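You operate a simulated robot arm through the tools that you are given. There is no shell and no other tool. Be economical: measure what you need, move in short steps, check, and stop when the job is done.

You run a simulated robot arm. Do the job below in one go: nothing can be reset, and whatever is moved stays where it is left.

## Task
Lower crane 3's boom and lift the orange container off the red ship into the yellow frame under the crane.
Fine: hoist up before the trolley moves; free the grab only once the container has landed, and leave it hoisted up; other containers and crane 5 stay.

Only the result counts: the job must be done as asked and must still hold three seconds after the hand-in. Knocking over, shifting, dropping, spilling or breaking anything else fails it.

## Robot
A 6-joint arm with a two-finger gripper on a trunk, on a base that drives. Base frame: it is fixed to the floor where the robot stands at the start and does not move with it; the origin is under the middle of the robot, x ahead of it, y to its left, z up; the surface under the hand at the start is at about z = 760. Lengths are in mm, angles in degrees, forces in N, time in s.
Its first joint turns from -166.0 to 166.0 degrees. Places, roughly: blue lever of crane five [-1200, 400, 800]; blue slider of crane three [600, 400, 800]; boom of crane three [900, 800, 1200]; crane 3 [1100, 800, 1000]; grab of crane three [900, 800, 1000]; green container [750, 1000, 750]; green lever of crane three [500, 400, 800]; orange handwheel of crane five [-1200, 300, 800]; orange lever of crane three [500, 500, 800]; red handwheel of crane three [500, 200, 800]; red lever of crane five [-1200, 500, 800]; trolley of crane three [900, 800, 1100]; white slider of crane five [-1300, 400, 800]; yellow frame under crane 3 [900, 800, 800]. Payload 2.54 kg.
The TCP is the grasp point between the finger pads, 30 mm short of the fingertips. In the tool frame z runs along the fingers and y along their closing line. The gripper opens to 116 mm. The gripper's body begins 95 mm behind the TCP.
Orientation is told as [roll, pitch, yaw] about the base's x, y, z axes, in that order, counted from this pose: with the fingers straight down and closing along the base's y, the tool's x points along the base's -x, its y along +y and its z along -z.

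## Interface
- The arm moves only by the tool jog_arm. Its argument "motion" is a list of rows, each a list of 6 numbers: the shift along the tool's x, y, z in mm, then the turn, a rotation vector about the tool's x, y, z in degrees. In form: [[tx, ty, tz, rx, ry, rz], ...]. A call has 1 to 20 rows; each row is the pose to reach, as a shift and turn from the pose commanded when the call began, along the tool's axes at that moment. "claw" is the gripper command, from -1 (shut) to 1 (fully open), values between in proportion, set as the call begins (left out, the last holds). A row lasts 0.2 s, in which the tool goes at most 50 mm and 8.6 degrees; a call with a longer step from one row to the next is refused whole, and so is a gripper value outside its range. Where a pose cannot be reached the arm comes as near as it can. A force on the tool above 40 N (or 10 N above the force at the start of the call, whichever is more), or a blocked arm, ends the call early, and 0.2 s more pass. Each finger travels about 72 mm/s and halts on what it meets, pressing with about 24 N; the grip force reading is that of the motor and also rises with nothing between the fingers. The clock runs only during rows and for 0.2 s after the last one: add rows that repeat a pose to give the fingers time. It gives the time, the measured TCP pose, the force on the tool (base axes), the opening and the grip force at its end, in the units of the frame above (readings bear some noise), with the torque about the TCP (base axes, N m) and any sound that the robot's microphone picked up.
- Cameras (640 x 400 px; columns grow to the right, rows downward): "scene" is now at [-30.2, 168.9, 1416.8]; the picture's right is [0.22, -0.98, 0.00], its down [-0.47, -0.11, -0.87] and it looks along [0.85, 0.19, -0.49] (base axes); focal length 271 px, centre (320, 200). "wrist" rides on the gripper at [69, -15, -122] in the tool frame; the picture's right is [0.21, 0.98, 0.00], its down [-0.83, 0.18, -0.53] and it looks along [-0.52, 0.11, 0.85] (tool axes); focal length 251 px, centre (320, 200).
- capture(camera): a new picture of that camera. The clock stands still meanwhile.
- drive_base(legs): drives the robot by 1 to 6 legs, each [ahead, left, turn to the left] in mm, mm and degrees, along the robot's own axes; the way and the turn of a leg run together, so that a leg with both is an arc; at most 1500 mm and 180 degrees a leg. The arm and the cameras ride along, it lands a little off, and it stops where it bumps. It gives what a move gives.
- head_to(pan, tilt): turns the head with the scene camera to pan (to the left, within 120 degrees either way) and tilt (down, from -29 to 69), counted from straight ahead of the robot. It gives what a move gives.
- locate(camera, pixels): for up to 12 pixels [column, row] of the newest picture of that camera ("zoom" is the newest enlarged one), the place [x, y, z] in the base frame of the surface seen there, good to about 3 mm. The clock stands still meanwhile.
- inspect(camera, box): a new picture of the part [left, top, right, bottom] of that camera's present view, enlarged. The clock stands still meanwhile.
- hand_in(): hands the job in; it is judged then, once.

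Keep the steps short. Do not move on a guess: measure, check each grasp and each placing, and mend mistakes. In all there are 80 turns and 60 pictures (those below and enlarged ones count). Leave the gripper open and the arm clear of the work at the hand-in unless told otherwise, and finish with a single line.

The tools are called after "Request:" as a command line: name --pt "numbers of a row" for each row, then --argument value for the rest, lists and objects as JSON in quotes. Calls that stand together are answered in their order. jog_arm: Moves the arm, as the interface text tells. Its arguments: {"type":"object","properties":{"motion":{"type":"array"},"claw":{"type":"number"}},"required":["motion"]} The other tools are called the same way: drive_base (legs) drives the base; head_to (pan, tilt) turns the head that bears the scene camera; capture (camera) takes a picture; locate (camera, pixels) gives the place of the surface under pixels of a picture; inspect (camera, box) takes an enlarged picture of a part of a camera's view; hand_in () hands the job in.

At the start:

```text
time: 0.0
eef_pos: [662.9, 139.7, 1135.1]
tool_rot: [0.0, 0.0, 0.0]
ft_force: [-0.5, -0.1, 0.4]
torque: [0.02, 0.01, 0.0]
finger_gap: 116.1
gripper_force: 0.1
robot x, y, heading: [1.8, 3.3, -0.2]
head pan, tilt: [12.6, 29.1]
```

scene: 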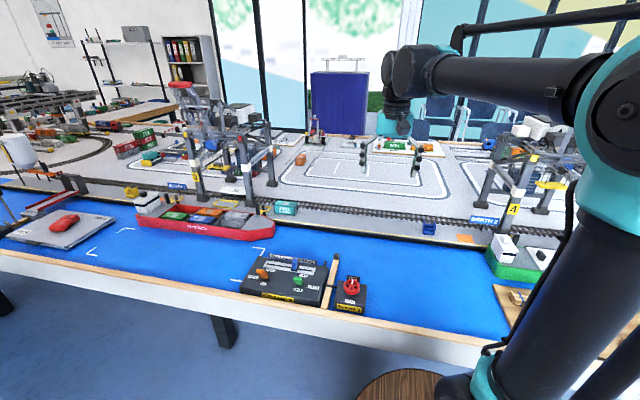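
wrist: 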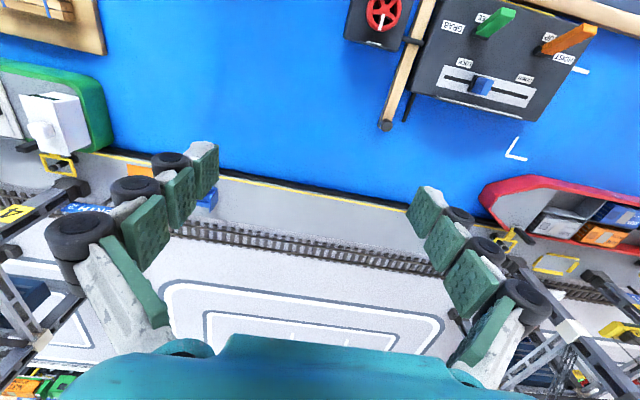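

I see the control panel around (285,280) in the scene and the red ship at (205,220). First I take enlarged looks at the panel and the crane.

Request:
inspect --camera "scene" --box '[220, 235, 380, 335]'

Request:
inspect --camera "scene" --box '[120, 75, 312, 245]'

Request:
inspect --camera "wrist" --box '[330, 0, 640, 190]'

```text
4.00 times, centred on (300, 285) of scene
```

zoom: 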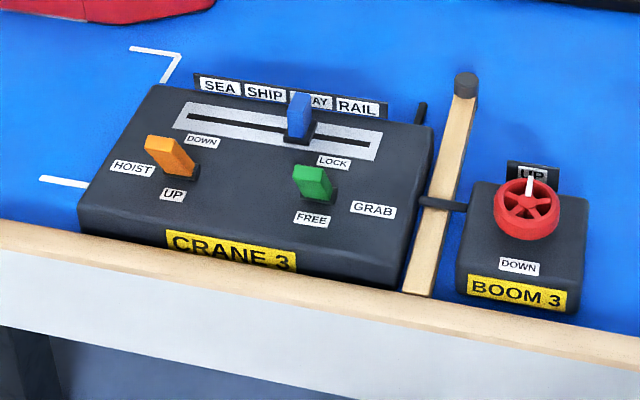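

```text
2.35 times, centred on (216, 160) of scene
```

zoom: 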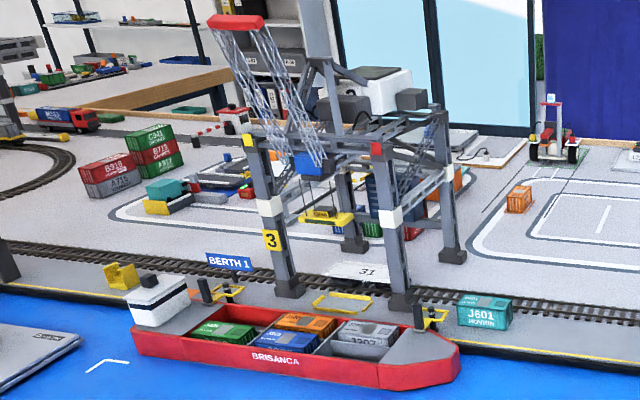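

```text
2.06 times, centred on (485, 95) of wrist
```

zoom: 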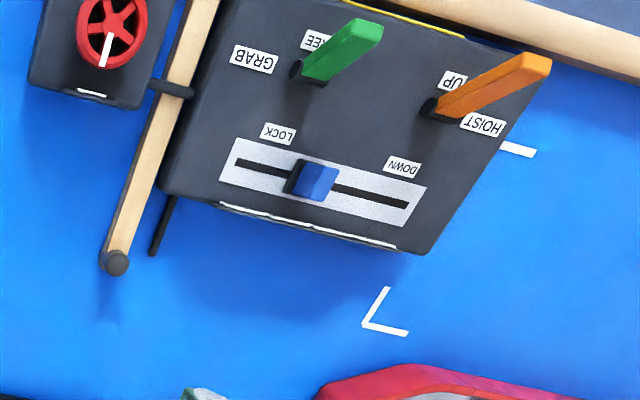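

Hoist reads UP, grab FREE, and the slider sits near QUAY; the handwheel marker points to UP. Next I measure the control points in the wrist zoom.

Request:
locate --camera "zoom" --pixels '[[370, 32], [310, 75], [535, 65], [440, 108], [322, 178], [300, 190], [245, 163], [405, 203], [113, 25], [106, 60], [200, 130], [115, 262]]'

Request:
inspect --camera "scene" --box '[240, 245, 320, 295]'

Request:
inspect --camera "scene" --box '[315, 245, 395, 315]'

```text
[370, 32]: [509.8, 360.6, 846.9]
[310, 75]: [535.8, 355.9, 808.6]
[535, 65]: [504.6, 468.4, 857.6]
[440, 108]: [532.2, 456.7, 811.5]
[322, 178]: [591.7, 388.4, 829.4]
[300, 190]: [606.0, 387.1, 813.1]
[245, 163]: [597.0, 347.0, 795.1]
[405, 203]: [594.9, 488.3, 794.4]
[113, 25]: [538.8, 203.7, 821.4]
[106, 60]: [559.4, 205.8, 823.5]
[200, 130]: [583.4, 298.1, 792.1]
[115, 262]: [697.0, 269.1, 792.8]
```

```text
8.00 times, centred on (280, 270) of scene
```

zoom: 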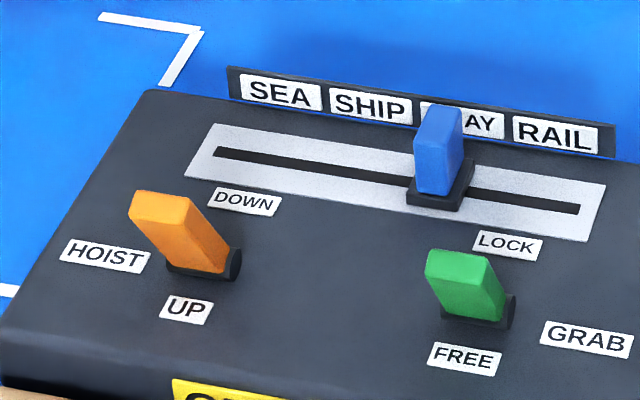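

```text
5.71 times, centred on (355, 280) of scene
```

zoom: 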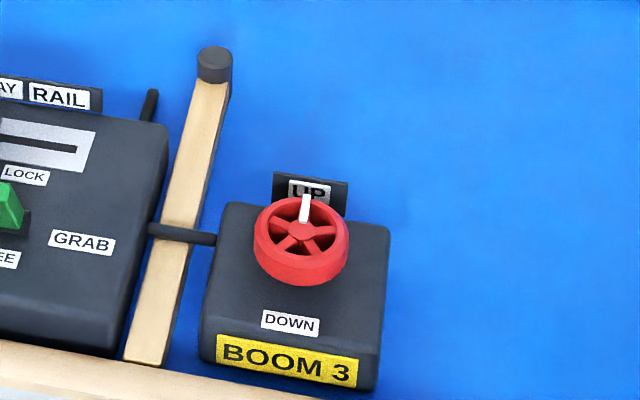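

The handwheel pointer is at UP, far side; DOWN is on the near side. Now I measure the wheel's rim and hub, then the crane and ship.

Request:
locate --camera "zoom" --pixels '[[301, 232], [305, 205], [302, 272], [262, 240], [342, 240], [290, 320], [230, 225], [360, 240]]'

Request:
inspect --camera "scene" --box '[150, 150, 280, 240]'

```text
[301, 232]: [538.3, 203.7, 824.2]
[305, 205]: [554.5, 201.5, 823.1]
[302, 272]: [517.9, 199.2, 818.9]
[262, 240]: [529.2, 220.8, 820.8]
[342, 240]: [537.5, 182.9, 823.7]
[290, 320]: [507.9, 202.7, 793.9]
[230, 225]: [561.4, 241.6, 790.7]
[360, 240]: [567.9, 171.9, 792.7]
```

```text
4.44 times, centred on (215, 195) of scene
```

zoom: 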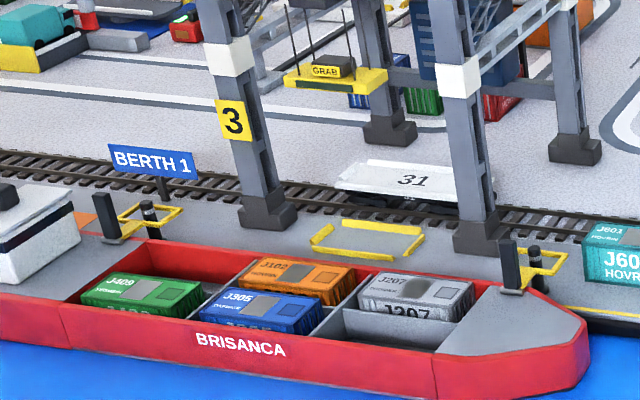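

Request:
locate --camera "zoom" --pixels '[[297, 270], [260, 305], [140, 292], [415, 290], [367, 222], [365, 258], [335, 75], [410, 180], [320, 238], [415, 245]]'

```text
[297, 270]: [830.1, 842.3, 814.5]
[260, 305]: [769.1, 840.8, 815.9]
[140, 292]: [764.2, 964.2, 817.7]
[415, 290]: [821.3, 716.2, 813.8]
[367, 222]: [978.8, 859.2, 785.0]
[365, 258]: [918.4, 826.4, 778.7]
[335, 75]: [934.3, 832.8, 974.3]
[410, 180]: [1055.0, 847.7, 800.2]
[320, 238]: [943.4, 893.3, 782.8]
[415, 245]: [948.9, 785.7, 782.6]
```

Wheel hub is at about (537, 202), its top at z 824. Frame centre is about x 948, orange container at x 830, and the grab hangs at QUAY. I move the open gripper above the wheel.

Request:
jog_arm --pt "18 9 34 0 0 0" --pt "36 18 67 0 0 0" --pt "54 27 101 0 0 0" --pt "72 36 134 0 0 0" --pt "90 45 168 0 0 0" --pt "108 54 201 0 0 0" --pt "126 62 235 0 0 0" --claw 0.2

Request:
capture --camera "wrist"

Request:
inspect --camera "scene" --box '[315, 245, 395, 315]'

```text
time: 1.6
eef_pos: [534.9, 201.2, 900.1]
tool_rot: [-0.1, 0.0, 0.0]
ft_force: [0.0, -0.1, -0.5]
torque: [0.02, 0.0, 0.01]
finger_gap: 70.0
gripper_force: 0.1
robot x, y, heading: [-2.1, 0.0, -0.2]
head pan, tilt: [12.6, 29.1]
```

```text
51 pictures are left
```

wrist: 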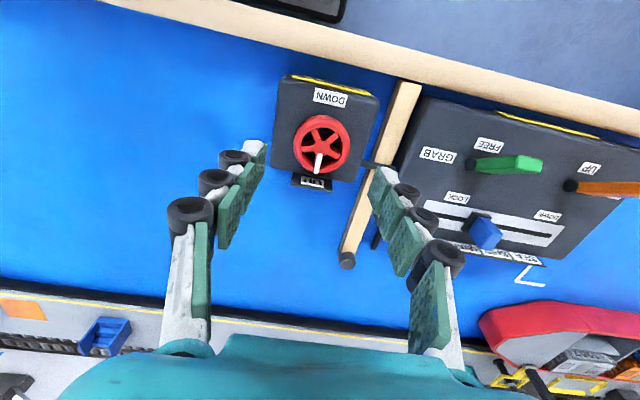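

```text
5.71 times, centred on (355, 280) of scene
```

zoom: 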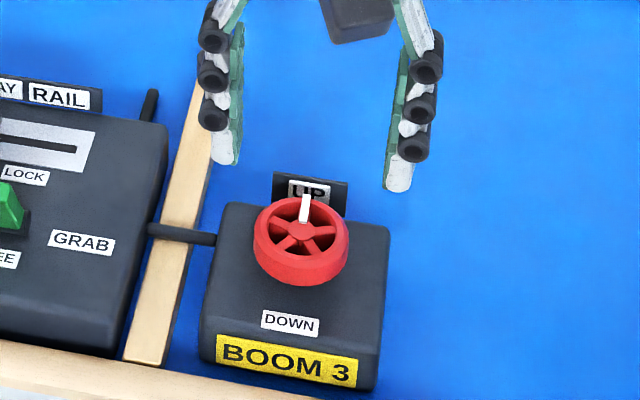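

The fingers straddle the wheel. I locate the rim, hub, sign and box in the wrist view.

Request:
locate --camera "wrist" --pixels '[[322, 145], [297, 143], [346, 145], [322, 118], [318, 170], [312, 181], [300, 185], [324, 187], [285, 165], [368, 165]]'

```text
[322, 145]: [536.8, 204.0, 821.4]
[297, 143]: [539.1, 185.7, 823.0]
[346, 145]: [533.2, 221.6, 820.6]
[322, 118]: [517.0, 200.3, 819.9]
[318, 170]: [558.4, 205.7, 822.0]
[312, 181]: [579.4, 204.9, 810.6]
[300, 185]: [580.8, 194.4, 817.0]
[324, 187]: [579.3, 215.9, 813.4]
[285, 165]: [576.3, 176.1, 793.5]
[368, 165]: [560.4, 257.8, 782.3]
```

Hub is at (537, 203.5) and the sign at x 580. I lower so the tips come to about z 803, just above the box, and close on the rim.

Request:
jog_arm --pt "-2 2 30 0 0 0" --pt "-2 2 50 0 0 0" --pt "-2 2 66 0 0 0" --pt "-2 2 66 0 0 0"

Request:
jog_arm --pt "0 0 0 0 0 0" --pt "0 0 0 0 0 0" --pt "0 0 0 0 0 0" --pt "0 0 0 0 0 0" --claw -1

Request:
inspect --camera "scene" --box '[315, 245, 395, 315]'

```text
time: 2.6
eef_pos: [537.9, 204.2, 834.0]
tool_rot: [0.0, 0.0, 0.0]
ft_force: [0.2, -0.2, 0.1]
torque: [0.02, -0.03, 0.03]
finger_gap: 69.6
gripper_force: 0.0
robot x, y, heading: [3.6, 1.0, 0.0]
head pan, tilt: [12.6, 29.1]
```

```text
time: 3.6
eef_pos: [537.4, 204.7, 834.3]
tool_rot: [0.0, 0.0, -0.1]
ft_force: [1.8, -12.0, 2.6]
torque: [-0.52, -0.03, -0.01]
finger_gap: 47.0
gripper_force: 45.2
robot x, y, heading: [2.9, -4.6, 0.1]
head pan, tilt: [12.6, 29.1]
```

```text
5.71 times, centred on (355, 280) of scene
```

zoom: 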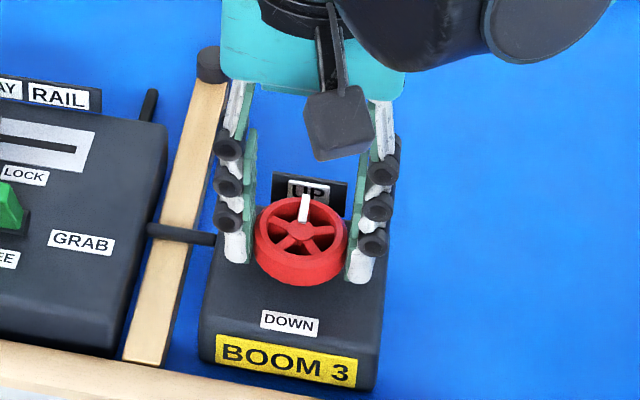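

Grip at 47 mm on the rim, 12 N side load (about 1 mm off in y). I shift 1.2 mm and try a turn of 24°.

Request:
jog_arm --pt "0 -1.2 0 0 0 0" --pt "0 -1.2 0 0 0 6" --pt "0 -1.2 0 0 0 12" --pt "0 -1.2 0 0 0 18" --pt "0 -1.2 0 0 0 24"

Request:
inspect --camera "scene" --box '[315, 245, 395, 315]'

```text
time: 4.8
eef_pos: [538.5, 204.6, 832.7]
tool_rot: [0.1, 0.0, -24.0]
ft_force: [1.1, 23.5, -3.1]
torque: [0.72, -0.05, 0.84]
finger_gap: 47.0
gripper_force: 45.2
robot x, y, heading: [0.7, 0.4, 0.1]
head pan, tilt: [12.6, 29.1]
```

```text
5.71 times, centred on (355, 280) of scene
```

zoom: 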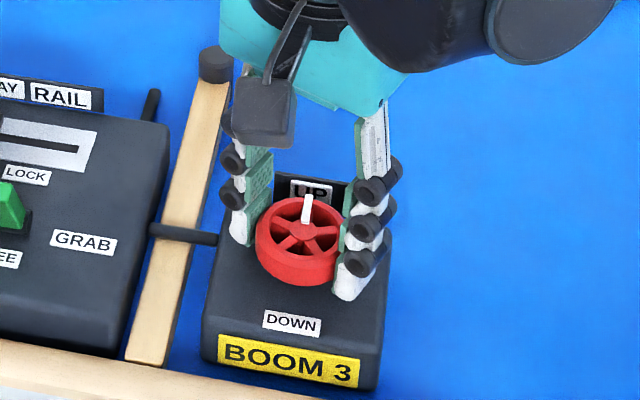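

The pointer stayed at UP while the fingers slid (0.84 N m), so this direction is the stop. I correct the side offset and turn the other way.

Request:
jog_arm --pt "0.3 0.7 0 0 0 0" --pt "0.3 0.7 0 0 0 -8" --pt "0.3 0.7 0 0 0 -16" --pt "0.3 0.7 0 0 0 -24" --pt "0.3 0.7 0 0 0 -32" --pt "0.3 0.7 0 0 0 -40" --pt "0.3 0.7 0 0 0 -48"

Request:
inspect --camera "scene" --box '[315, 245, 395, 315]'

```text
time: 6.4
eef_pos: [538.8, 203.0, 833.2]
tool_rot: [0.0, 0.0, 24.0]
ft_force: [4.5, 19.2, -8.8]
torque: [0.48, -0.19, -0.03]
finger_gap: 47.1
gripper_force: 45.4
robot x, y, heading: [2.2, -1.9, 0.0]
head pan, tilt: [12.6, 29.1]
```

```text
5.71 times, centred on (355, 280) of scene
```

zoom: 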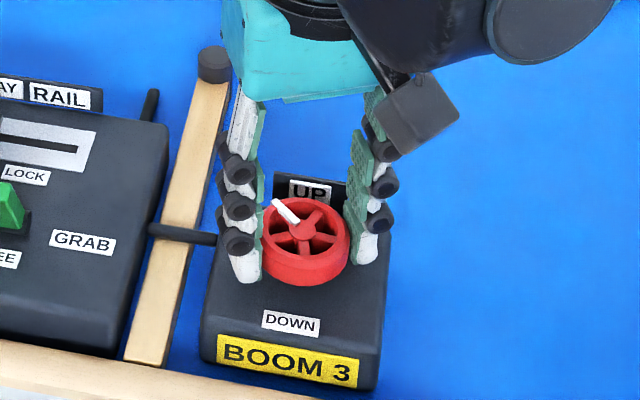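

The wheel follows anticlockwise (pointer moved ~48°). I go on by 64°.

Request:
jog_arm --pt "0 0.6 0 0 0 -8" --pt "0 0.6 0 0 0 -16" --pt "0 0.6 0 0 0 -24" --pt "0 0.6 0 0 0 -32" --pt "0 0.6 0 0 0 -40" --pt "0 0.6 0 0 0 -48" --pt "0 0.6 0 0 0 -56" --pt "0 0.6 0 0 0 -64"

Request:
capture --camera "scene"

```text
time: 8.2
eef_pos: [539.8, 202.4, 835.2]
tool_rot: [0.0, -0.1, 88.0]
ft_force: [13.6, -3.5, 2.6]
torque: [-0.3, -0.24, -0.03]
finger_gap: 46.9
gripper_force: 44.6
robot x, y, heading: [-0.7, 4.2, -0.0]
head pan, tilt: [12.6, 29.1]
```

```text
46 pictures are left
```

scene: 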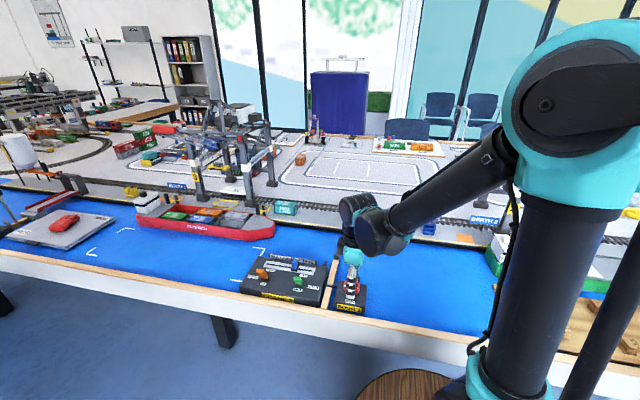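

The boom has come down partway (tip now about (162,130)). Total turn is 112°; I go on by 64° with the same grip.

Request:
jog_arm --pt "0 0 0 0 0 -8" --pt "0 0 0 0 0 -16" --pt "0 0 0 0 0 -24" --pt "0 0 0 0 0 -32" --pt "0 0 0 0 0 -40" --pt "0 0 0 0 0 -48" --pt "0 0 0 0 0 -56" --pt "0 0 0 0 0 -64"

Request:
inspect --camera "scene" --box '[315, 245, 395, 315]'

Request:
inspect --camera "scene" --box '[120, 75, 312, 245]'

```text
time: 10.0
eef_pos: [539.3, 204.4, 832.9]
tool_rot: [-0.1, 0.0, 152.2]
ft_force: [25.7, 14.5, 19.8]
torque: [0.78, -0.64, 0.04]
finger_gap: 46.9
gripper_force: 44.7
robot x, y, heading: [1.3, 2.0, -0.1]
head pan, tilt: [12.6, 29.1]
```

```text
5.71 times, centred on (355, 280) of scene
```

zoom: 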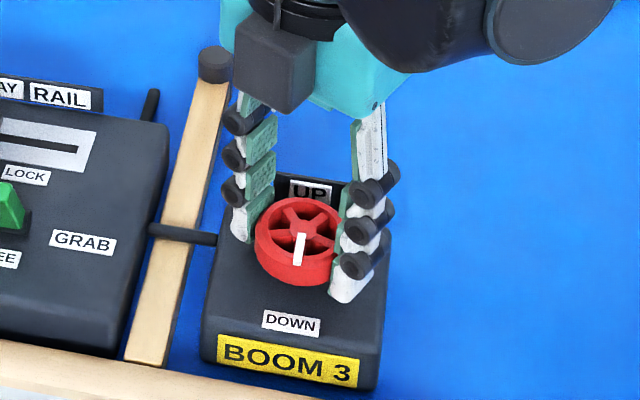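

```text
2.35 times, centred on (216, 160) of scene
```

zoom: 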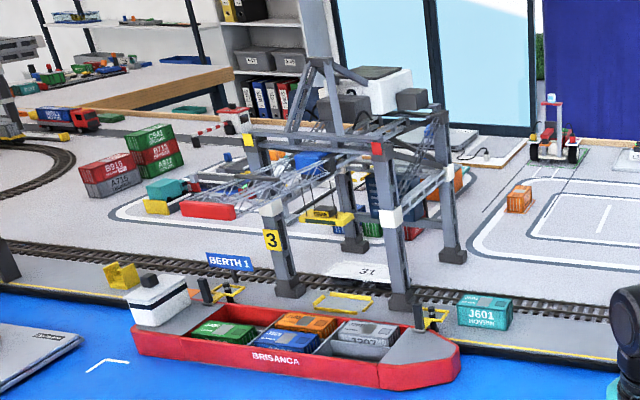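

Pointer is nearly at DOWN (≈176°) and the boom is about level. I relieve the side load and turn a last 8° to the stop.

Request:
jog_arm --pt "0.5 -0.7 -0.5 0 0 0" --pt "0.5 -0.7 -0.5 0 0 -4" --pt "0.5 -0.7 -0.5 0 0 -8" --pt "0.5 -0.7 -0.5 0 0 -8"

```text
time: 11.0
eef_pos: [539.3, 203.2, 834.3]
tool_rot: [-0.1, 0.0, 160.0]
ft_force: [12.4, 17.6, -11.2]
torque: [0.43, -0.34, -0.67]
finger_gap: 47.1
gripper_force: 44.9
robot x, y, heading: [3.0, 3.1, -0.0]
head pan, tilt: [12.6, 29.1]
```

The turning torque rose to 0.67 N m, so the wheel is at its DOWN stop. I open to about 66 mm, then lift and swing the wrist back.

Request:
jog_arm --pt "0 0 0 0 0 0" --pt "0 0 0 0 0 0" --pt "0 0 0 0 0 0" --claw 0.14

Request:
jog_arm --pt "0 0 -30 0 0 0" --pt "0 0 -70 0 0 0" --pt "0 0 -110 0 0 8" --pt "0 0 -130 0 0 16" --pt "0 0 -130 0 0 24" --pt "0 0 -130 0 0 32" --pt "0 0 -130 0 0 40" --pt "0 0 -130 0 0 48" --pt "0 0 -130 0 0 56" --pt "0 0 -130 0 0 64" --pt "0 0 -130 0 0 72" --pt "0 0 -130 0 0 80" --pt "0 0 -130 0 0 88" --pt "0 0 -130 0 0 96" --pt "0 0 -130 0 0 104" --pt "0 0 -130 0 0 112" --pt "0 0 -130 0 0 120" --pt "0 0 -130 0 0 128" --pt "0 0 -130 0 0 136" --pt "0 0 -130 0 0 144"

Request:
jog_arm --pt "0 0 0 0 0 8" --pt "0 0 0 0 0 16"

Request:
capture --camera "wrist"

Request:
inspect --camera "scene" --box '[120, 75, 312, 245]'

```text
time: 11.8
eef_pos: [539.1, 202.2, 834.5]
tool_rot: [0.0, -0.1, 160.0]
ft_force: [-0.7, 0.5, 0.2]
torque: [0.02, 0.01, 0.0]
finger_gap: 65.9
gripper_force: 0.0
robot x, y, heading: [-1.3, 1.4, -0.3]
head pan, tilt: [12.6, 29.1]
```

```text
time: 16.0
eef_pos: [538.8, 203.8, 965.4]
tool_rot: [0.1, 0.0, 15.9]
ft_force: [-0.2, 1.0, -0.1]
torque: [0.0, 0.01, 0.01]
finger_gap: 66.2
gripper_force: 0.0
robot x, y, heading: [-1.5, 2.0, 0.1]
head pan, tilt: [12.6, 29.1]
```

```text
time: 16.6
eef_pos: [539.3, 204.3, 964.1]
tool_rot: [0.0, 0.1, 0.0]
ft_force: [-0.6, -1.2, -0.4]
torque: [0.02, 0.02, 0.02]
finger_gap: 66.1
gripper_force: 0.0
robot x, y, heading: [-1.7, 0.7, -0.4]
head pan, tilt: [12.6, 29.1]
```

```text
43 pictures are left
```

wrist: 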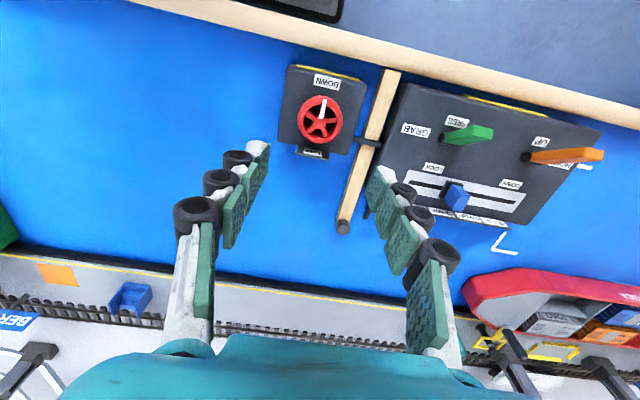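

```text
2.35 times, centred on (216, 160) of scene
```

zoom: 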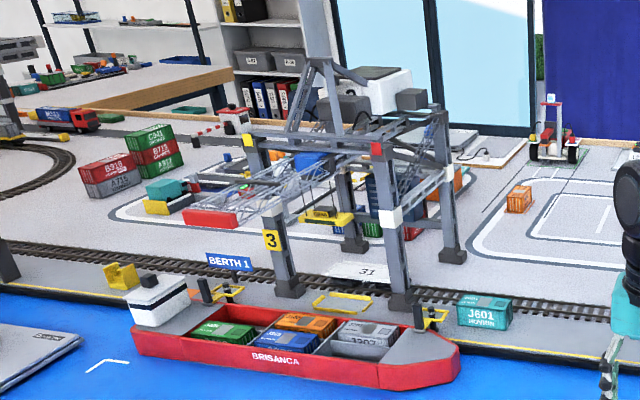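

Boom is down level. Next is the slider: I measure the knob, slot and label plate.

Request:
inspect --camera "wrist" --box '[380, 80, 620, 230]'

Request:
inspect --camera "scene" --box '[240, 245, 320, 295]'

Request:
locate --camera "zoom" --pixels '[[440, 110], [430, 150], [440, 190], [280, 95], [372, 107], [480, 122], [555, 135], [230, 155], [570, 208], [325, 170], [418, 108], [462, 140]]'

```text
2.67 times, centred on (500, 155) of wrist
```

zoom: 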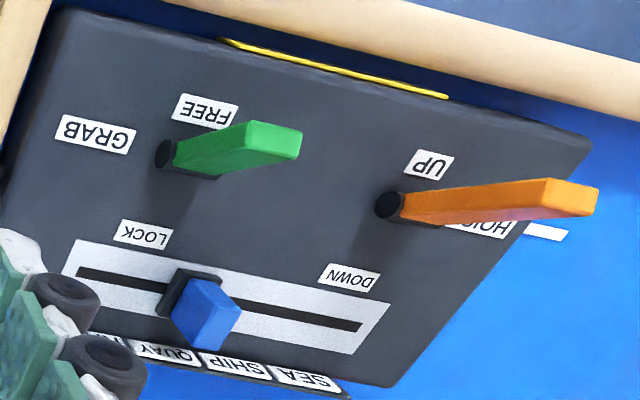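

```text
8.00 times, centred on (280, 270) of scene
```

zoom: 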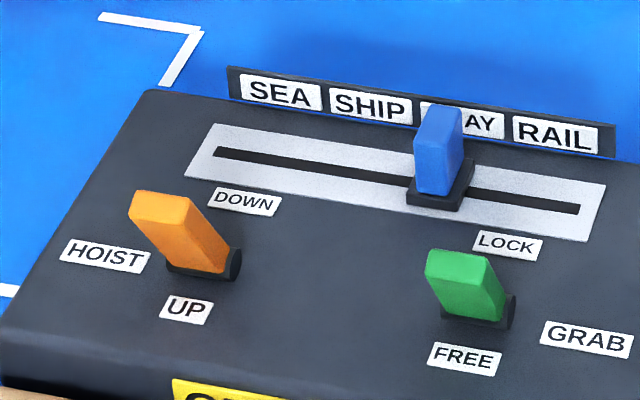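

```text
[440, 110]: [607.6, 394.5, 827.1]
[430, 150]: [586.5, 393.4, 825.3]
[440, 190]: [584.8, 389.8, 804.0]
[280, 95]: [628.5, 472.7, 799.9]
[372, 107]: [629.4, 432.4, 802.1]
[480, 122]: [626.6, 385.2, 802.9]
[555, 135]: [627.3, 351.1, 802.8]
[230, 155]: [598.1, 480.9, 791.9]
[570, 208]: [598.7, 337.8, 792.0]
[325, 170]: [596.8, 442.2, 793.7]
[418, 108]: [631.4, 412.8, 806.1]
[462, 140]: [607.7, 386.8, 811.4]
```

Labels: SEA y 473, SHIP y 432, QUAY y 391, RAIL y 351; the knob is centred at (596, 391), top z 828. I move above it.

Request:
jog_arm --pt "-14 46 0 0 0 0" --pt "-28 93 0 0 0 0" --pt "-42 140 15 0 0 0" --pt "-57 187 40 0 0 0" --pt "-57 187 80 0 0 0" --pt "-57 187 80 0 0 0" --claw -0.1

Request:
inspect --camera "scene" --box '[220, 225, 340, 300]'

```text
refused: row 3 steps farther than a row can; nothing moved
```

```text
5.33 times, centred on (280, 262) of scene
```

zoom: 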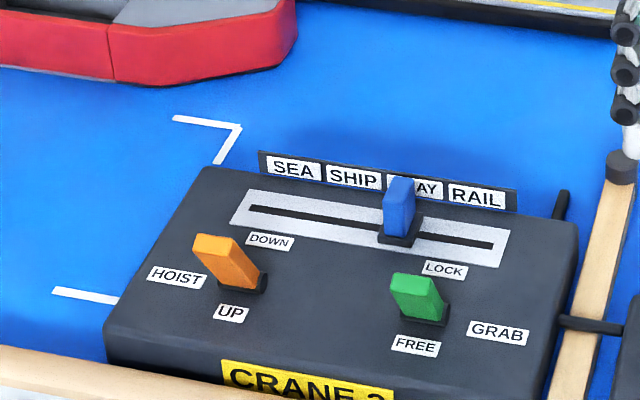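

Refused for step size; I use smaller steps and check with the wrist camera only after arriving.

Request:
jog_arm --pt "-12 38 0 0 0 0" --pt "-24 76 0 0 0 0" --pt "-36 114 0 0 0 0" --pt "-48 152 10 0 0 0" --pt "-57 187 30 0 0 0" --pt "-57 187 60 0 0 0" --pt "-57 187 80 0 0 0" --claw -0.1

Request:
inspect --camera "scene" --box '[220, 225, 340, 300]'

```text
time: 18.2
eef_pos: [595.6, 389.7, 883.1]
tool_rot: [0.1, 0.0, -0.1]
ft_force: [0.0, -0.2, 0.6]
torque: [0.0, -0.01, -0.01]
finger_gap: 52.2
gripper_force: 0.0
robot x, y, heading: [-0.6, 0.8, 0.2]
head pan, tilt: [12.6, 29.1]
```

```text
5.33 times, centred on (280, 262) of scene
```

zoom: 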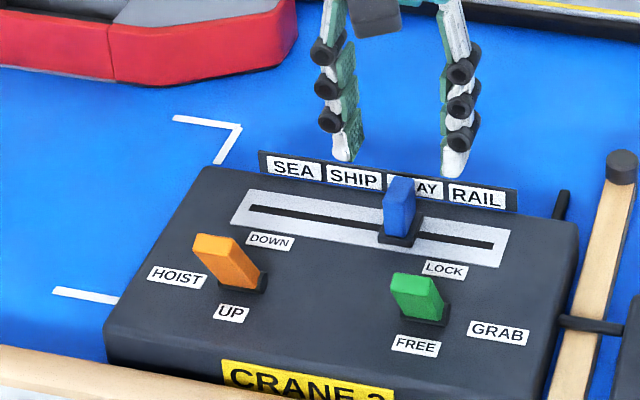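

The fingers straddle the blue knob. I descend to TCP z 841 (tips 811) and close.

Request:
jog_arm --pt "0 0.5 20 0 0 0" --pt "0 0.5 42 0 0 0" --pt "0 0.5 42 0 0 0"

Request:
jog_arm --pt "0 0 0 0 0 0" --pt "0 0 0 0 0 0" --pt "0 0 0 0 0 0" --pt "0 0 0 0 0 0" --claw -1

```text
time: 19.0
eef_pos: [594.7, 388.9, 840.4]
tool_rot: [0.0, 0.0, 0.0]
ft_force: [0.5, -0.6, 0.1]
torque: [-0.03, 0.0, 0.01]
finger_gap: 52.1
gripper_force: 0.1
robot x, y, heading: [-0.1, -1.9, 0.0]
head pan, tilt: [12.6, 29.1]
```

```text
time: 20.0
eef_pos: [596.5, 389.9, 841.0]
tool_rot: [0.0, 0.0, 0.0]
ft_force: [-0.8, 1.3, -4.5]
torque: [0.06, -0.16, 0.0]
finger_gap: 13.3
gripper_force: 39.5
robot x, y, heading: [2.3, 1.6, 0.0]
head pan, tilt: [12.6, 29.1]
```

Gripped the knob (13 mm). I slide it 41 mm in +y to SHIP.

Request:
jog_arm --pt "0 8 0 0 0 0" --pt "0 16 0 0 0 0" --pt "0 24 0 0 0 0" --pt "0 32 0 0 0 0" --pt "0 41 0 0 0 0" --pt "0 41 0 0 0 0"

Request:
capture --camera "scene"

Request:
inspect --camera "scene" --box '[120, 100, 300, 245]'

```text
time: 21.4
eef_pos: [595.5, 431.1, 842.3]
tool_rot: [-0.1, 0.0, 0.0]
ft_force: [-4.0, 1.3, -28.0]
torque: [-0.02, 0.11, 0.02]
finger_gap: 13.3
gripper_force: 39.2
robot x, y, heading: [1.0, 1.4, 0.2]
head pan, tilt: [12.6, 29.1]
```

```text
37 pictures are left
```

scene: 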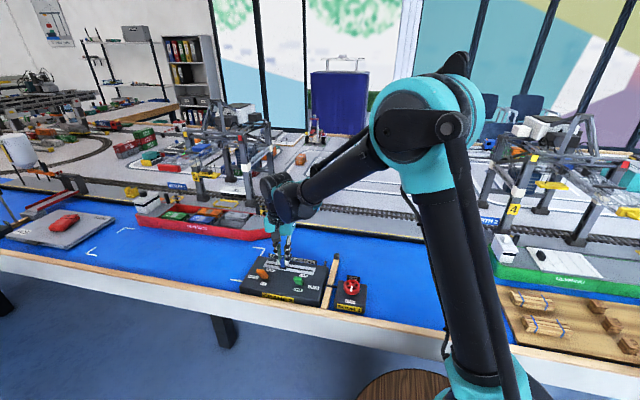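

```text
2.76 times, centred on (210, 172) of scene
```

zoom: 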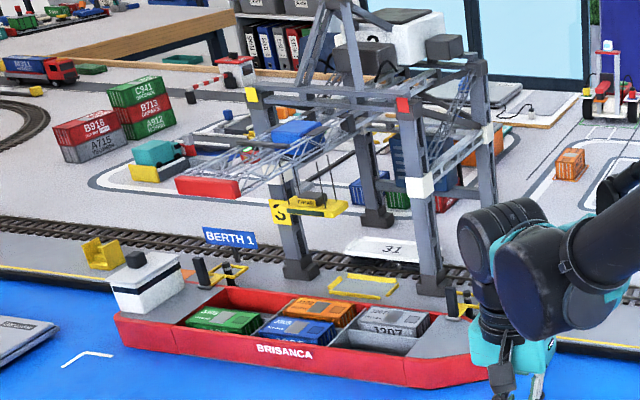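

The trolley has come out over the ship side. I measure grab and container positions.

Request:
locate --camera "zoom" --pixels '[[263, 203], [300, 212], [340, 210], [307, 195], [284, 322], [318, 312], [354, 322], [318, 300], [300, 334], [300, 132]]'

Request:
inspect --camera "scene" --box '[180, 155, 260, 225]'

```text
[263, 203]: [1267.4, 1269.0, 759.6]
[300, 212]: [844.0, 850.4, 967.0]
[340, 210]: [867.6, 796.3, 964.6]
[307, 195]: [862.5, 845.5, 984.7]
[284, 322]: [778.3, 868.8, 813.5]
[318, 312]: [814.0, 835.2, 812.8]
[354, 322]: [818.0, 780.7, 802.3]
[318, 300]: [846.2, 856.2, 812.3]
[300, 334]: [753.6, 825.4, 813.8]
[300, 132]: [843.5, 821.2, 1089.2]
```

```text
5.71 times, centred on (220, 190) of scene
```

zoom: 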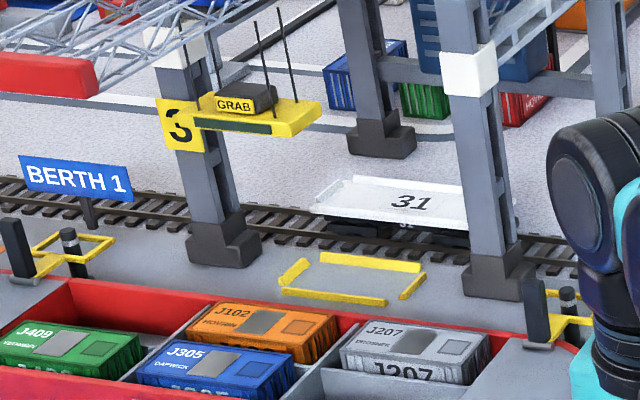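

Request:
locate --camera "zoom" --pixels '[[200, 113], [290, 126], [316, 105], [270, 100], [222, 306], [335, 318], [292, 343], [192, 330], [250, 120], [264, 326], [288, 353], [170, 345]]'

```text
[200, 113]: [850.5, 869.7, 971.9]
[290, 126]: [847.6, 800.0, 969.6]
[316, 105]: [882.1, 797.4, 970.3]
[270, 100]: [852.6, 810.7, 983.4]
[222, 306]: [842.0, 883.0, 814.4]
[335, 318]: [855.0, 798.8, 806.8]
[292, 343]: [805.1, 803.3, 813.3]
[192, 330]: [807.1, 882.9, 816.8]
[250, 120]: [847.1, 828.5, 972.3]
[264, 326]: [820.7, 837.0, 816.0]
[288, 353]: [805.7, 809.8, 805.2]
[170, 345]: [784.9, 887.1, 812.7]
```

The grab is at x≈865, while the container is at x≈830; the trolley may still be travelling. I wait 1.5 s holding the knob and measure again.

Request:
jog_arm --pt "0 0 0 0 0 0" --pt "0 0 0 0 0 0" --pt "0 0 0 0 0 0" --pt "0 0 0 0 0 0" --pt "0 0 0 0 0 0" --pt "0 0 0 0 0 0" --pt "0 0 0 0 0 0" --pt "0 0 0 0 0 0"

Request:
inspect --camera "scene" --box '[180, 155, 260, 225]'

```text
time: 23.2
eef_pos: [595.6, 431.4, 841.0]
tool_rot: [0.0, 0.1, -0.1]
ft_force: [-1.7, 1.0, -24.5]
torque: [0.04, 0.12, 0.03]
finger_gap: 13.4
gripper_force: 39.9
robot x, y, heading: [3.2, 1.9, 0.2]
head pan, tilt: [12.6, 29.1]
```

```text
5.71 times, centred on (220, 190) of scene
```

zoom: 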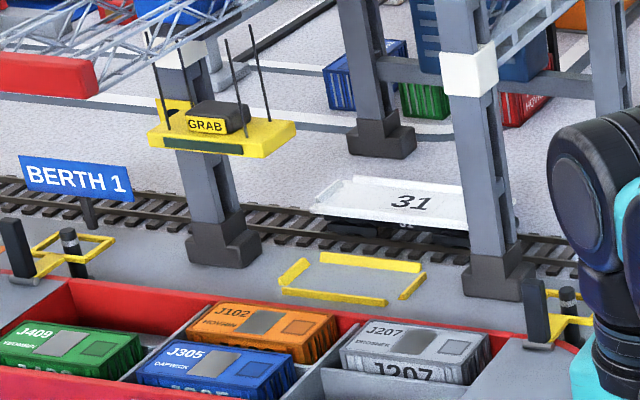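

It was indeed still travelling. I measure the grab again.

Request:
locate --camera "zoom" --pixels '[[155, 133], [264, 148], [292, 127], [215, 142], [240, 143], [270, 140]]'

Request:
jog_arm --pt "0 0 0 0 0 0" --pt "0 0 0 0 0 0" --pt "0 0 0 0 0 0" --pt "0 0 0 0 0 0" --pt "0 0 0 0 0 0"

Request:
inspect --camera "scene" --box '[180, 155, 260, 225]'

Request:
locate --camera "zoom" --pixels '[[155, 133], [264, 148], [292, 127], [215, 142], [240, 143], [270, 140]]'

```text
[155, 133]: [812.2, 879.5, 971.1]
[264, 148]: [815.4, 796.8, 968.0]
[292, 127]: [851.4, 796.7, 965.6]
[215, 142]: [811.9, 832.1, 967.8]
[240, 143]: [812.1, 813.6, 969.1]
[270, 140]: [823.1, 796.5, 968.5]
```

```text
time: 24.4
eef_pos: [596.5, 431.6, 842.8]
tool_rot: [0.0, 0.1, 0.0]
ft_force: [1.0, 0.9, -19.2]
torque: [0.03, -0.03, -0.02]
finger_gap: 13.3
gripper_force: 39.5
robot x, y, heading: [2.4, -1.5, -0.2]
head pan, tilt: [12.6, 29.1]
```

```text
5.71 times, centred on (220, 190) of scene
```

zoom: 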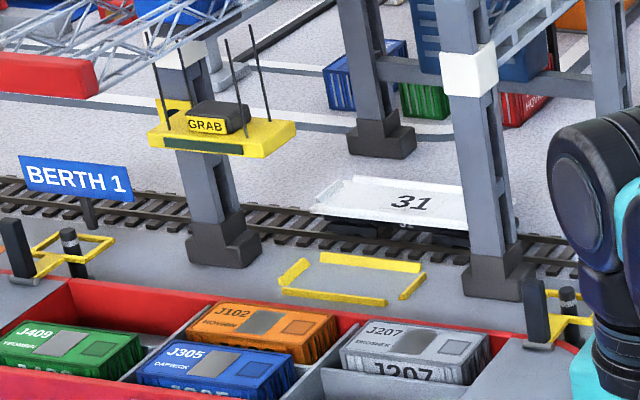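

```text
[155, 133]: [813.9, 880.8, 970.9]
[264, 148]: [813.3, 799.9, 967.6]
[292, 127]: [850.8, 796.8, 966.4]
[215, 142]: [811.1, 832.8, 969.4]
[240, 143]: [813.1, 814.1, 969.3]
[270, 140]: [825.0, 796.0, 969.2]
```

The grab has settled at x 812–852, y 797–881, right above the orange container (x 805–855, y 798–884). I release the knob and lift.

Request:
jog_arm --pt "0 0 0 0 0 0" --pt "0 0 0 0 0 0" --pt "0 0 0 0 0 0" --pt "0 0 -30 0 0 0" --pt "20 0 -60 0 0 0" --pt "50 10 -80 0 0 0" --pt "90 20 -80 0 0 0" --claw -0.2

Request:
inspect --camera "scene" --box '[220, 225, 340, 300]'

```text
time: 26.0
eef_pos: [506.7, 453.6, 923.1]
tool_rot: [0.2, 0.0, 0.0]
ft_force: [0.2, -0.5, 0.5]
torque: [0.01, -0.02, 0.02]
finger_gap: 46.6
gripper_force: 0.0
robot x, y, heading: [-2.8, -4.4, -0.0]
head pan, tilt: [12.6, 29.1]
```

```text
5.33 times, centred on (280, 262) of scene
```

zoom: 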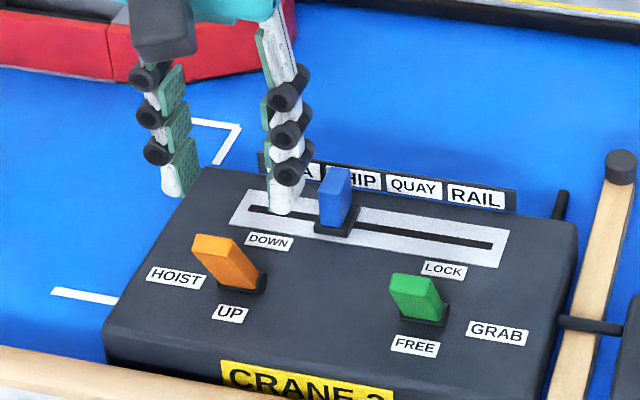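

Slider rests at SHIP. I measure both levers from this view.

Request:
locate --camera "zoom" --pixels '[[197, 240], [226, 240], [208, 252], [216, 257], [243, 262], [238, 286], [260, 285], [395, 283], [432, 280], [415, 290], [413, 312], [440, 312]]'

Request:
capture --camera "wrist"

```text
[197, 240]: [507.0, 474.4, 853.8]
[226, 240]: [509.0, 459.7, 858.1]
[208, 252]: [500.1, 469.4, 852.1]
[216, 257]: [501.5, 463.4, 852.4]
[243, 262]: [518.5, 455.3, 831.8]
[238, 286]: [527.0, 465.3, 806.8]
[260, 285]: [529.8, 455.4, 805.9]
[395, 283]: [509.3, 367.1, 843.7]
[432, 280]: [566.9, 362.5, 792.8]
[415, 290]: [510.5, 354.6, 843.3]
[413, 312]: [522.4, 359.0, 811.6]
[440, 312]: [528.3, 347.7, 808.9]
```

```text
31 pictures are left
```

wrist: 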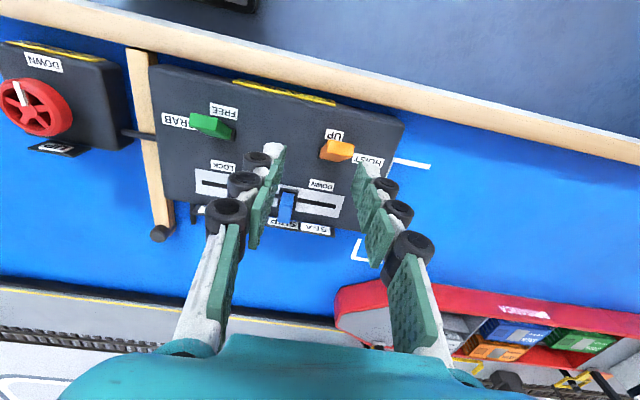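

Orange lever: tip near (505, 466, 857), foot near (532, 460, 800), width about 14 mm. I descend around it, tips to z 828, and close.

Request:
jog_arm --pt "-2 11 20 0 0 0" --pt "-4 11 45 0 0 0" --pt "-4 11 65 0 0 0" --pt "-4 11 65 0 0 0"

Request:
inspect --camera "scene" --box '[220, 225, 340, 300]'

```text
time: 27.0
eef_pos: [510.2, 462.7, 857.0]
tool_rot: [0.0, 0.1, 0.0]
ft_force: [0.3, 0.1, 0.0]
torque: [0.0, 0.0, 0.01]
finger_gap: 46.5
gripper_force: 0.1
robot x, y, heading: [-6.4, 1.8, -0.1]
head pan, tilt: [12.6, 29.1]
```

```text
5.33 times, centred on (280, 262) of scene
```

zoom: 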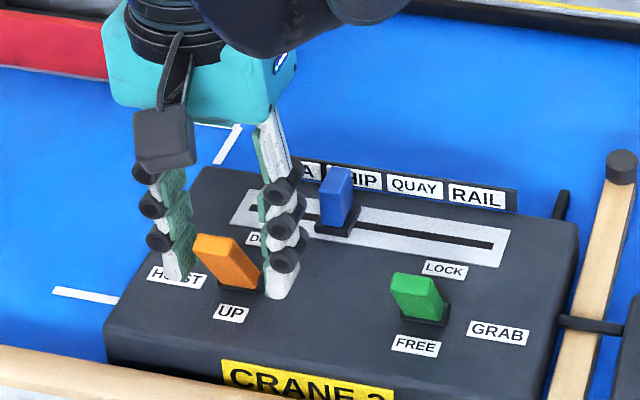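

The lever is between the fingers. I close.

Request:
jog_arm --pt "0 0 0 0 0 0" --pt "0 0 0 0 0 0" --pt "0 0 0 0 0 0" --pt "0 0 0 0 0 0" --claw -1

```text
time: 27.6
eef_pos: [509.9, 467.7, 856.4]
tool_rot: [0.5, -0.1, 0.1]
ft_force: [-0.4, 8.4, -12.1]
torque: [0.2, 0.33, 0.05]
finger_gap: 21.6
gripper_force: 24.0
robot x, y, heading: [-1.6, 1.1, -0.1]
head pan, tilt: [12.6, 29.1]
stopped in row 2: the force on the tool passed its limit at 46 N (the readings are from after the stop); the commanded pose is now the measured one
```

One finger met the lever first and the arm was pushed 4 mm in y. It's stopped early; I let the fingers finish closing here.

Request:
jog_arm --pt "0 0 0 0 0 0" --pt "0 0 0 0 0 0" --pt "0 0 0 0 0 0"

Request:
inspect --camera "scene" --box '[220, 225, 340, 300]'

```text
time: 28.4
eef_pos: [509.3, 468.5, 857.9]
tool_rot: [0.4, 0.0, 0.3]
ft_force: [0.2, 17.8, -16.5]
torque: [0.42, 0.37, 0.0]
finger_gap: 21.5
gripper_force: 44.4
robot x, y, heading: [3.4, 1.9, -0.1]
head pan, tilt: [12.6, 29.1]
```

```text
5.33 times, centred on (280, 262) of scene
```

zoom: 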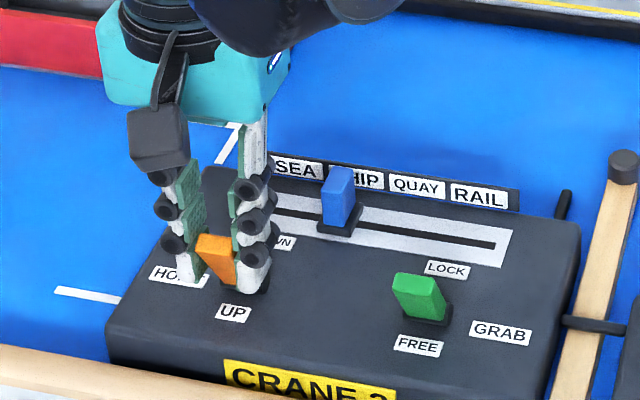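

Gap reads 21.5 mm, so the lever seems turned a little relative to my fingers. I locate the labels to find its plane of motion.

Request:
locate --camera "zoom" --pixels '[[232, 312], [284, 242], [446, 268], [417, 346], [214, 236], [212, 256], [225, 282], [421, 278], [412, 283], [430, 318], [205, 240], [232, 240]]'

```text
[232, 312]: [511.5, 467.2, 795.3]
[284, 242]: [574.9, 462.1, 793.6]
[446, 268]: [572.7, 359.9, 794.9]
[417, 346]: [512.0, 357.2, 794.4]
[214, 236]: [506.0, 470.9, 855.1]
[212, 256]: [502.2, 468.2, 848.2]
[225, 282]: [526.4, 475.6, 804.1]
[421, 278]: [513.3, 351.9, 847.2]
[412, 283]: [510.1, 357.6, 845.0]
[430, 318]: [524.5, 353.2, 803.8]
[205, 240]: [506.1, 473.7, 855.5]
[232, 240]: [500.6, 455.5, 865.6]
```

Labels show the lever swings along x (UP at x 512, DOWN at x 575). I carry the tip along the arc toward +x.

Request:
jog_arm --pt "0 0.7 -0.5 0 0 0" --pt "-8 0.7 -3 0 0 0" --pt "-16 0.7 -5 0 0 0" --pt "-24 0.7 -5.5 0 0 0" --pt "-32 0.7 -5 0 0 0" --pt "-40 0.7 -3.5 0 0 0" --pt "-47 0.7 -1 0 0 0"

Request:
inspect --camera "scene" --box '[220, 225, 340, 300]'

```text
time: 30.0
eef_pos: [559.9, 466.8, 858.2]
tool_rot: [0.4, -0.3, -0.1]
ft_force: [0.6, -0.3, 3.1]
torque: [-0.02, 0.04, -0.05]
finger_gap: 0.0
gripper_force: 28.4
robot x, y, heading: [3.0, 0.9, -0.0]
head pan, tilt: [12.6, 29.1]
```

```text
5.33 times, centred on (280, 262) of scene
```

zoom: 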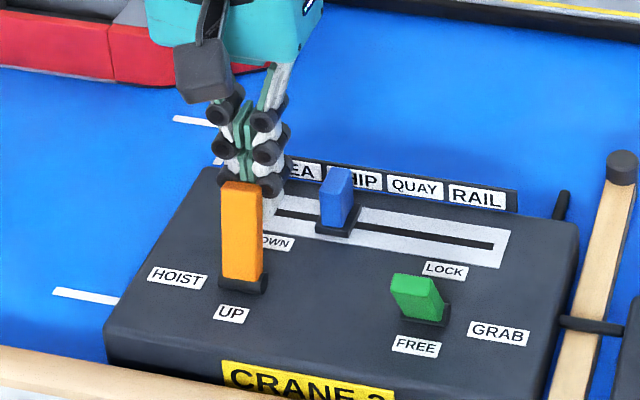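

The grip slipped off and the lever stands about upright. I'll push it from behind with the closed fingers instead. First I measure the lever and look at the grab.

Request:
locate --camera "zoom" --pixels '[[240, 187], [230, 200], [250, 205], [240, 270], [255, 260]]'

Request:
inspect --camera "scene" --box '[150, 125, 270, 235]'

Request:
jog_arm --pt "0 0 -30 0 0 0" --pt "30 0 -50 0 0 0" --pt "55 0 -50 0 0 0"

```text
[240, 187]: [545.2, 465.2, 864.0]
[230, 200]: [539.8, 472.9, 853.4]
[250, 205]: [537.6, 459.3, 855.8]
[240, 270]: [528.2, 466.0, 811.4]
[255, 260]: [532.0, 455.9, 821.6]
```

```text
3.64 times, centred on (210, 180) of scene
```

zoom: 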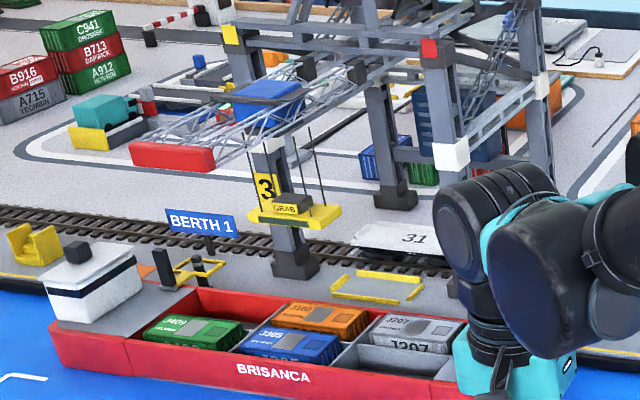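

```text
time: 30.8
eef_pos: [502.0, 470.0, 909.9]
tool_rot: [0.4, -0.1, 0.1]
ft_force: [-0.2, 0.4, -0.5]
torque: [0.01, 0.03, -0.02]
finger_gap: 0.0
gripper_force: 28.5
robot x, y, heading: [2.4, -2.5, -0.2]
head pan, tilt: [12.6, 29.1]
```

The hoist hasn't visibly moved. I lower the closed fingers behind the lever and push toward +x.

Request:
jog_arm --pt "0 -3 20 0 0 0" --pt "0 -3 43 0 0 0" --pt "-10 -3 43 0 0 0" --pt "-18 -3 43 0 0 0" --pt "-26 -3 43 0 0 0" --pt "-34 -3 43 0 0 0" --pt "-40 -3 43 0 0 0"

Request:
inspect --camera "scene" --box '[220, 225, 340, 300]'

```text
time: 32.5
eef_pos: [536.1, 465.8, 866.2]
tool_rot: [0.4, 0.4, 0.4]
ft_force: [-10.6, -3.0, 10.5]
torque: [-0.07, 0.18, -0.05]
finger_gap: 6.0
gripper_force: 28.1
robot x, y, heading: [1.2, 0.0, 0.3]
head pan, tilt: [12.6, 29.1]
stopped in row 7: the force on the tool passed its limit at 42 N (the readings are from after the stop); the commanded pose is now the measured one
```

```text
5.33 times, centred on (280, 262) of scene
```

zoom: 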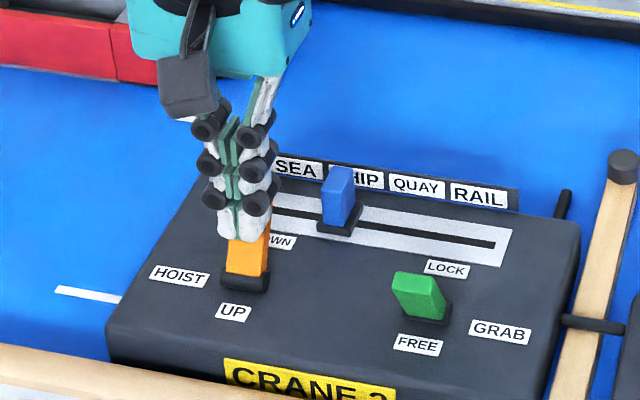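

The lever met its stop at 42 N. I back off, lift, and look.

Request:
jog_arm --pt "15 0 0 0 0 0" --pt "30 0 -15 0 0 0" --pt "30 0 -50 0 0 0" --pt "30 0 -50 0 0 0" --pt "30 0 -50 0 0 0"

Request:
inspect --camera "scene" --box '[150, 125, 330, 300]'

```text
time: 33.6
eef_pos: [508.1, 464.8, 915.5]
tool_rot: [0.4, 0.4, 0.4]
ft_force: [0.0, 0.2, -0.5]
torque: [0.03, 0.05, 0.0]
finger_gap: 0.0
gripper_force: 28.6
robot x, y, heading: [-1.1, -1.9, 0.1]
head pan, tilt: [12.6, 29.1]
```

```text
2.29 times, centred on (240, 212) of scene
```

zoom: 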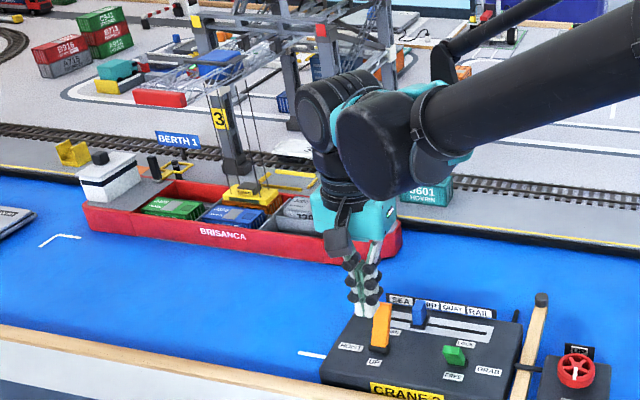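

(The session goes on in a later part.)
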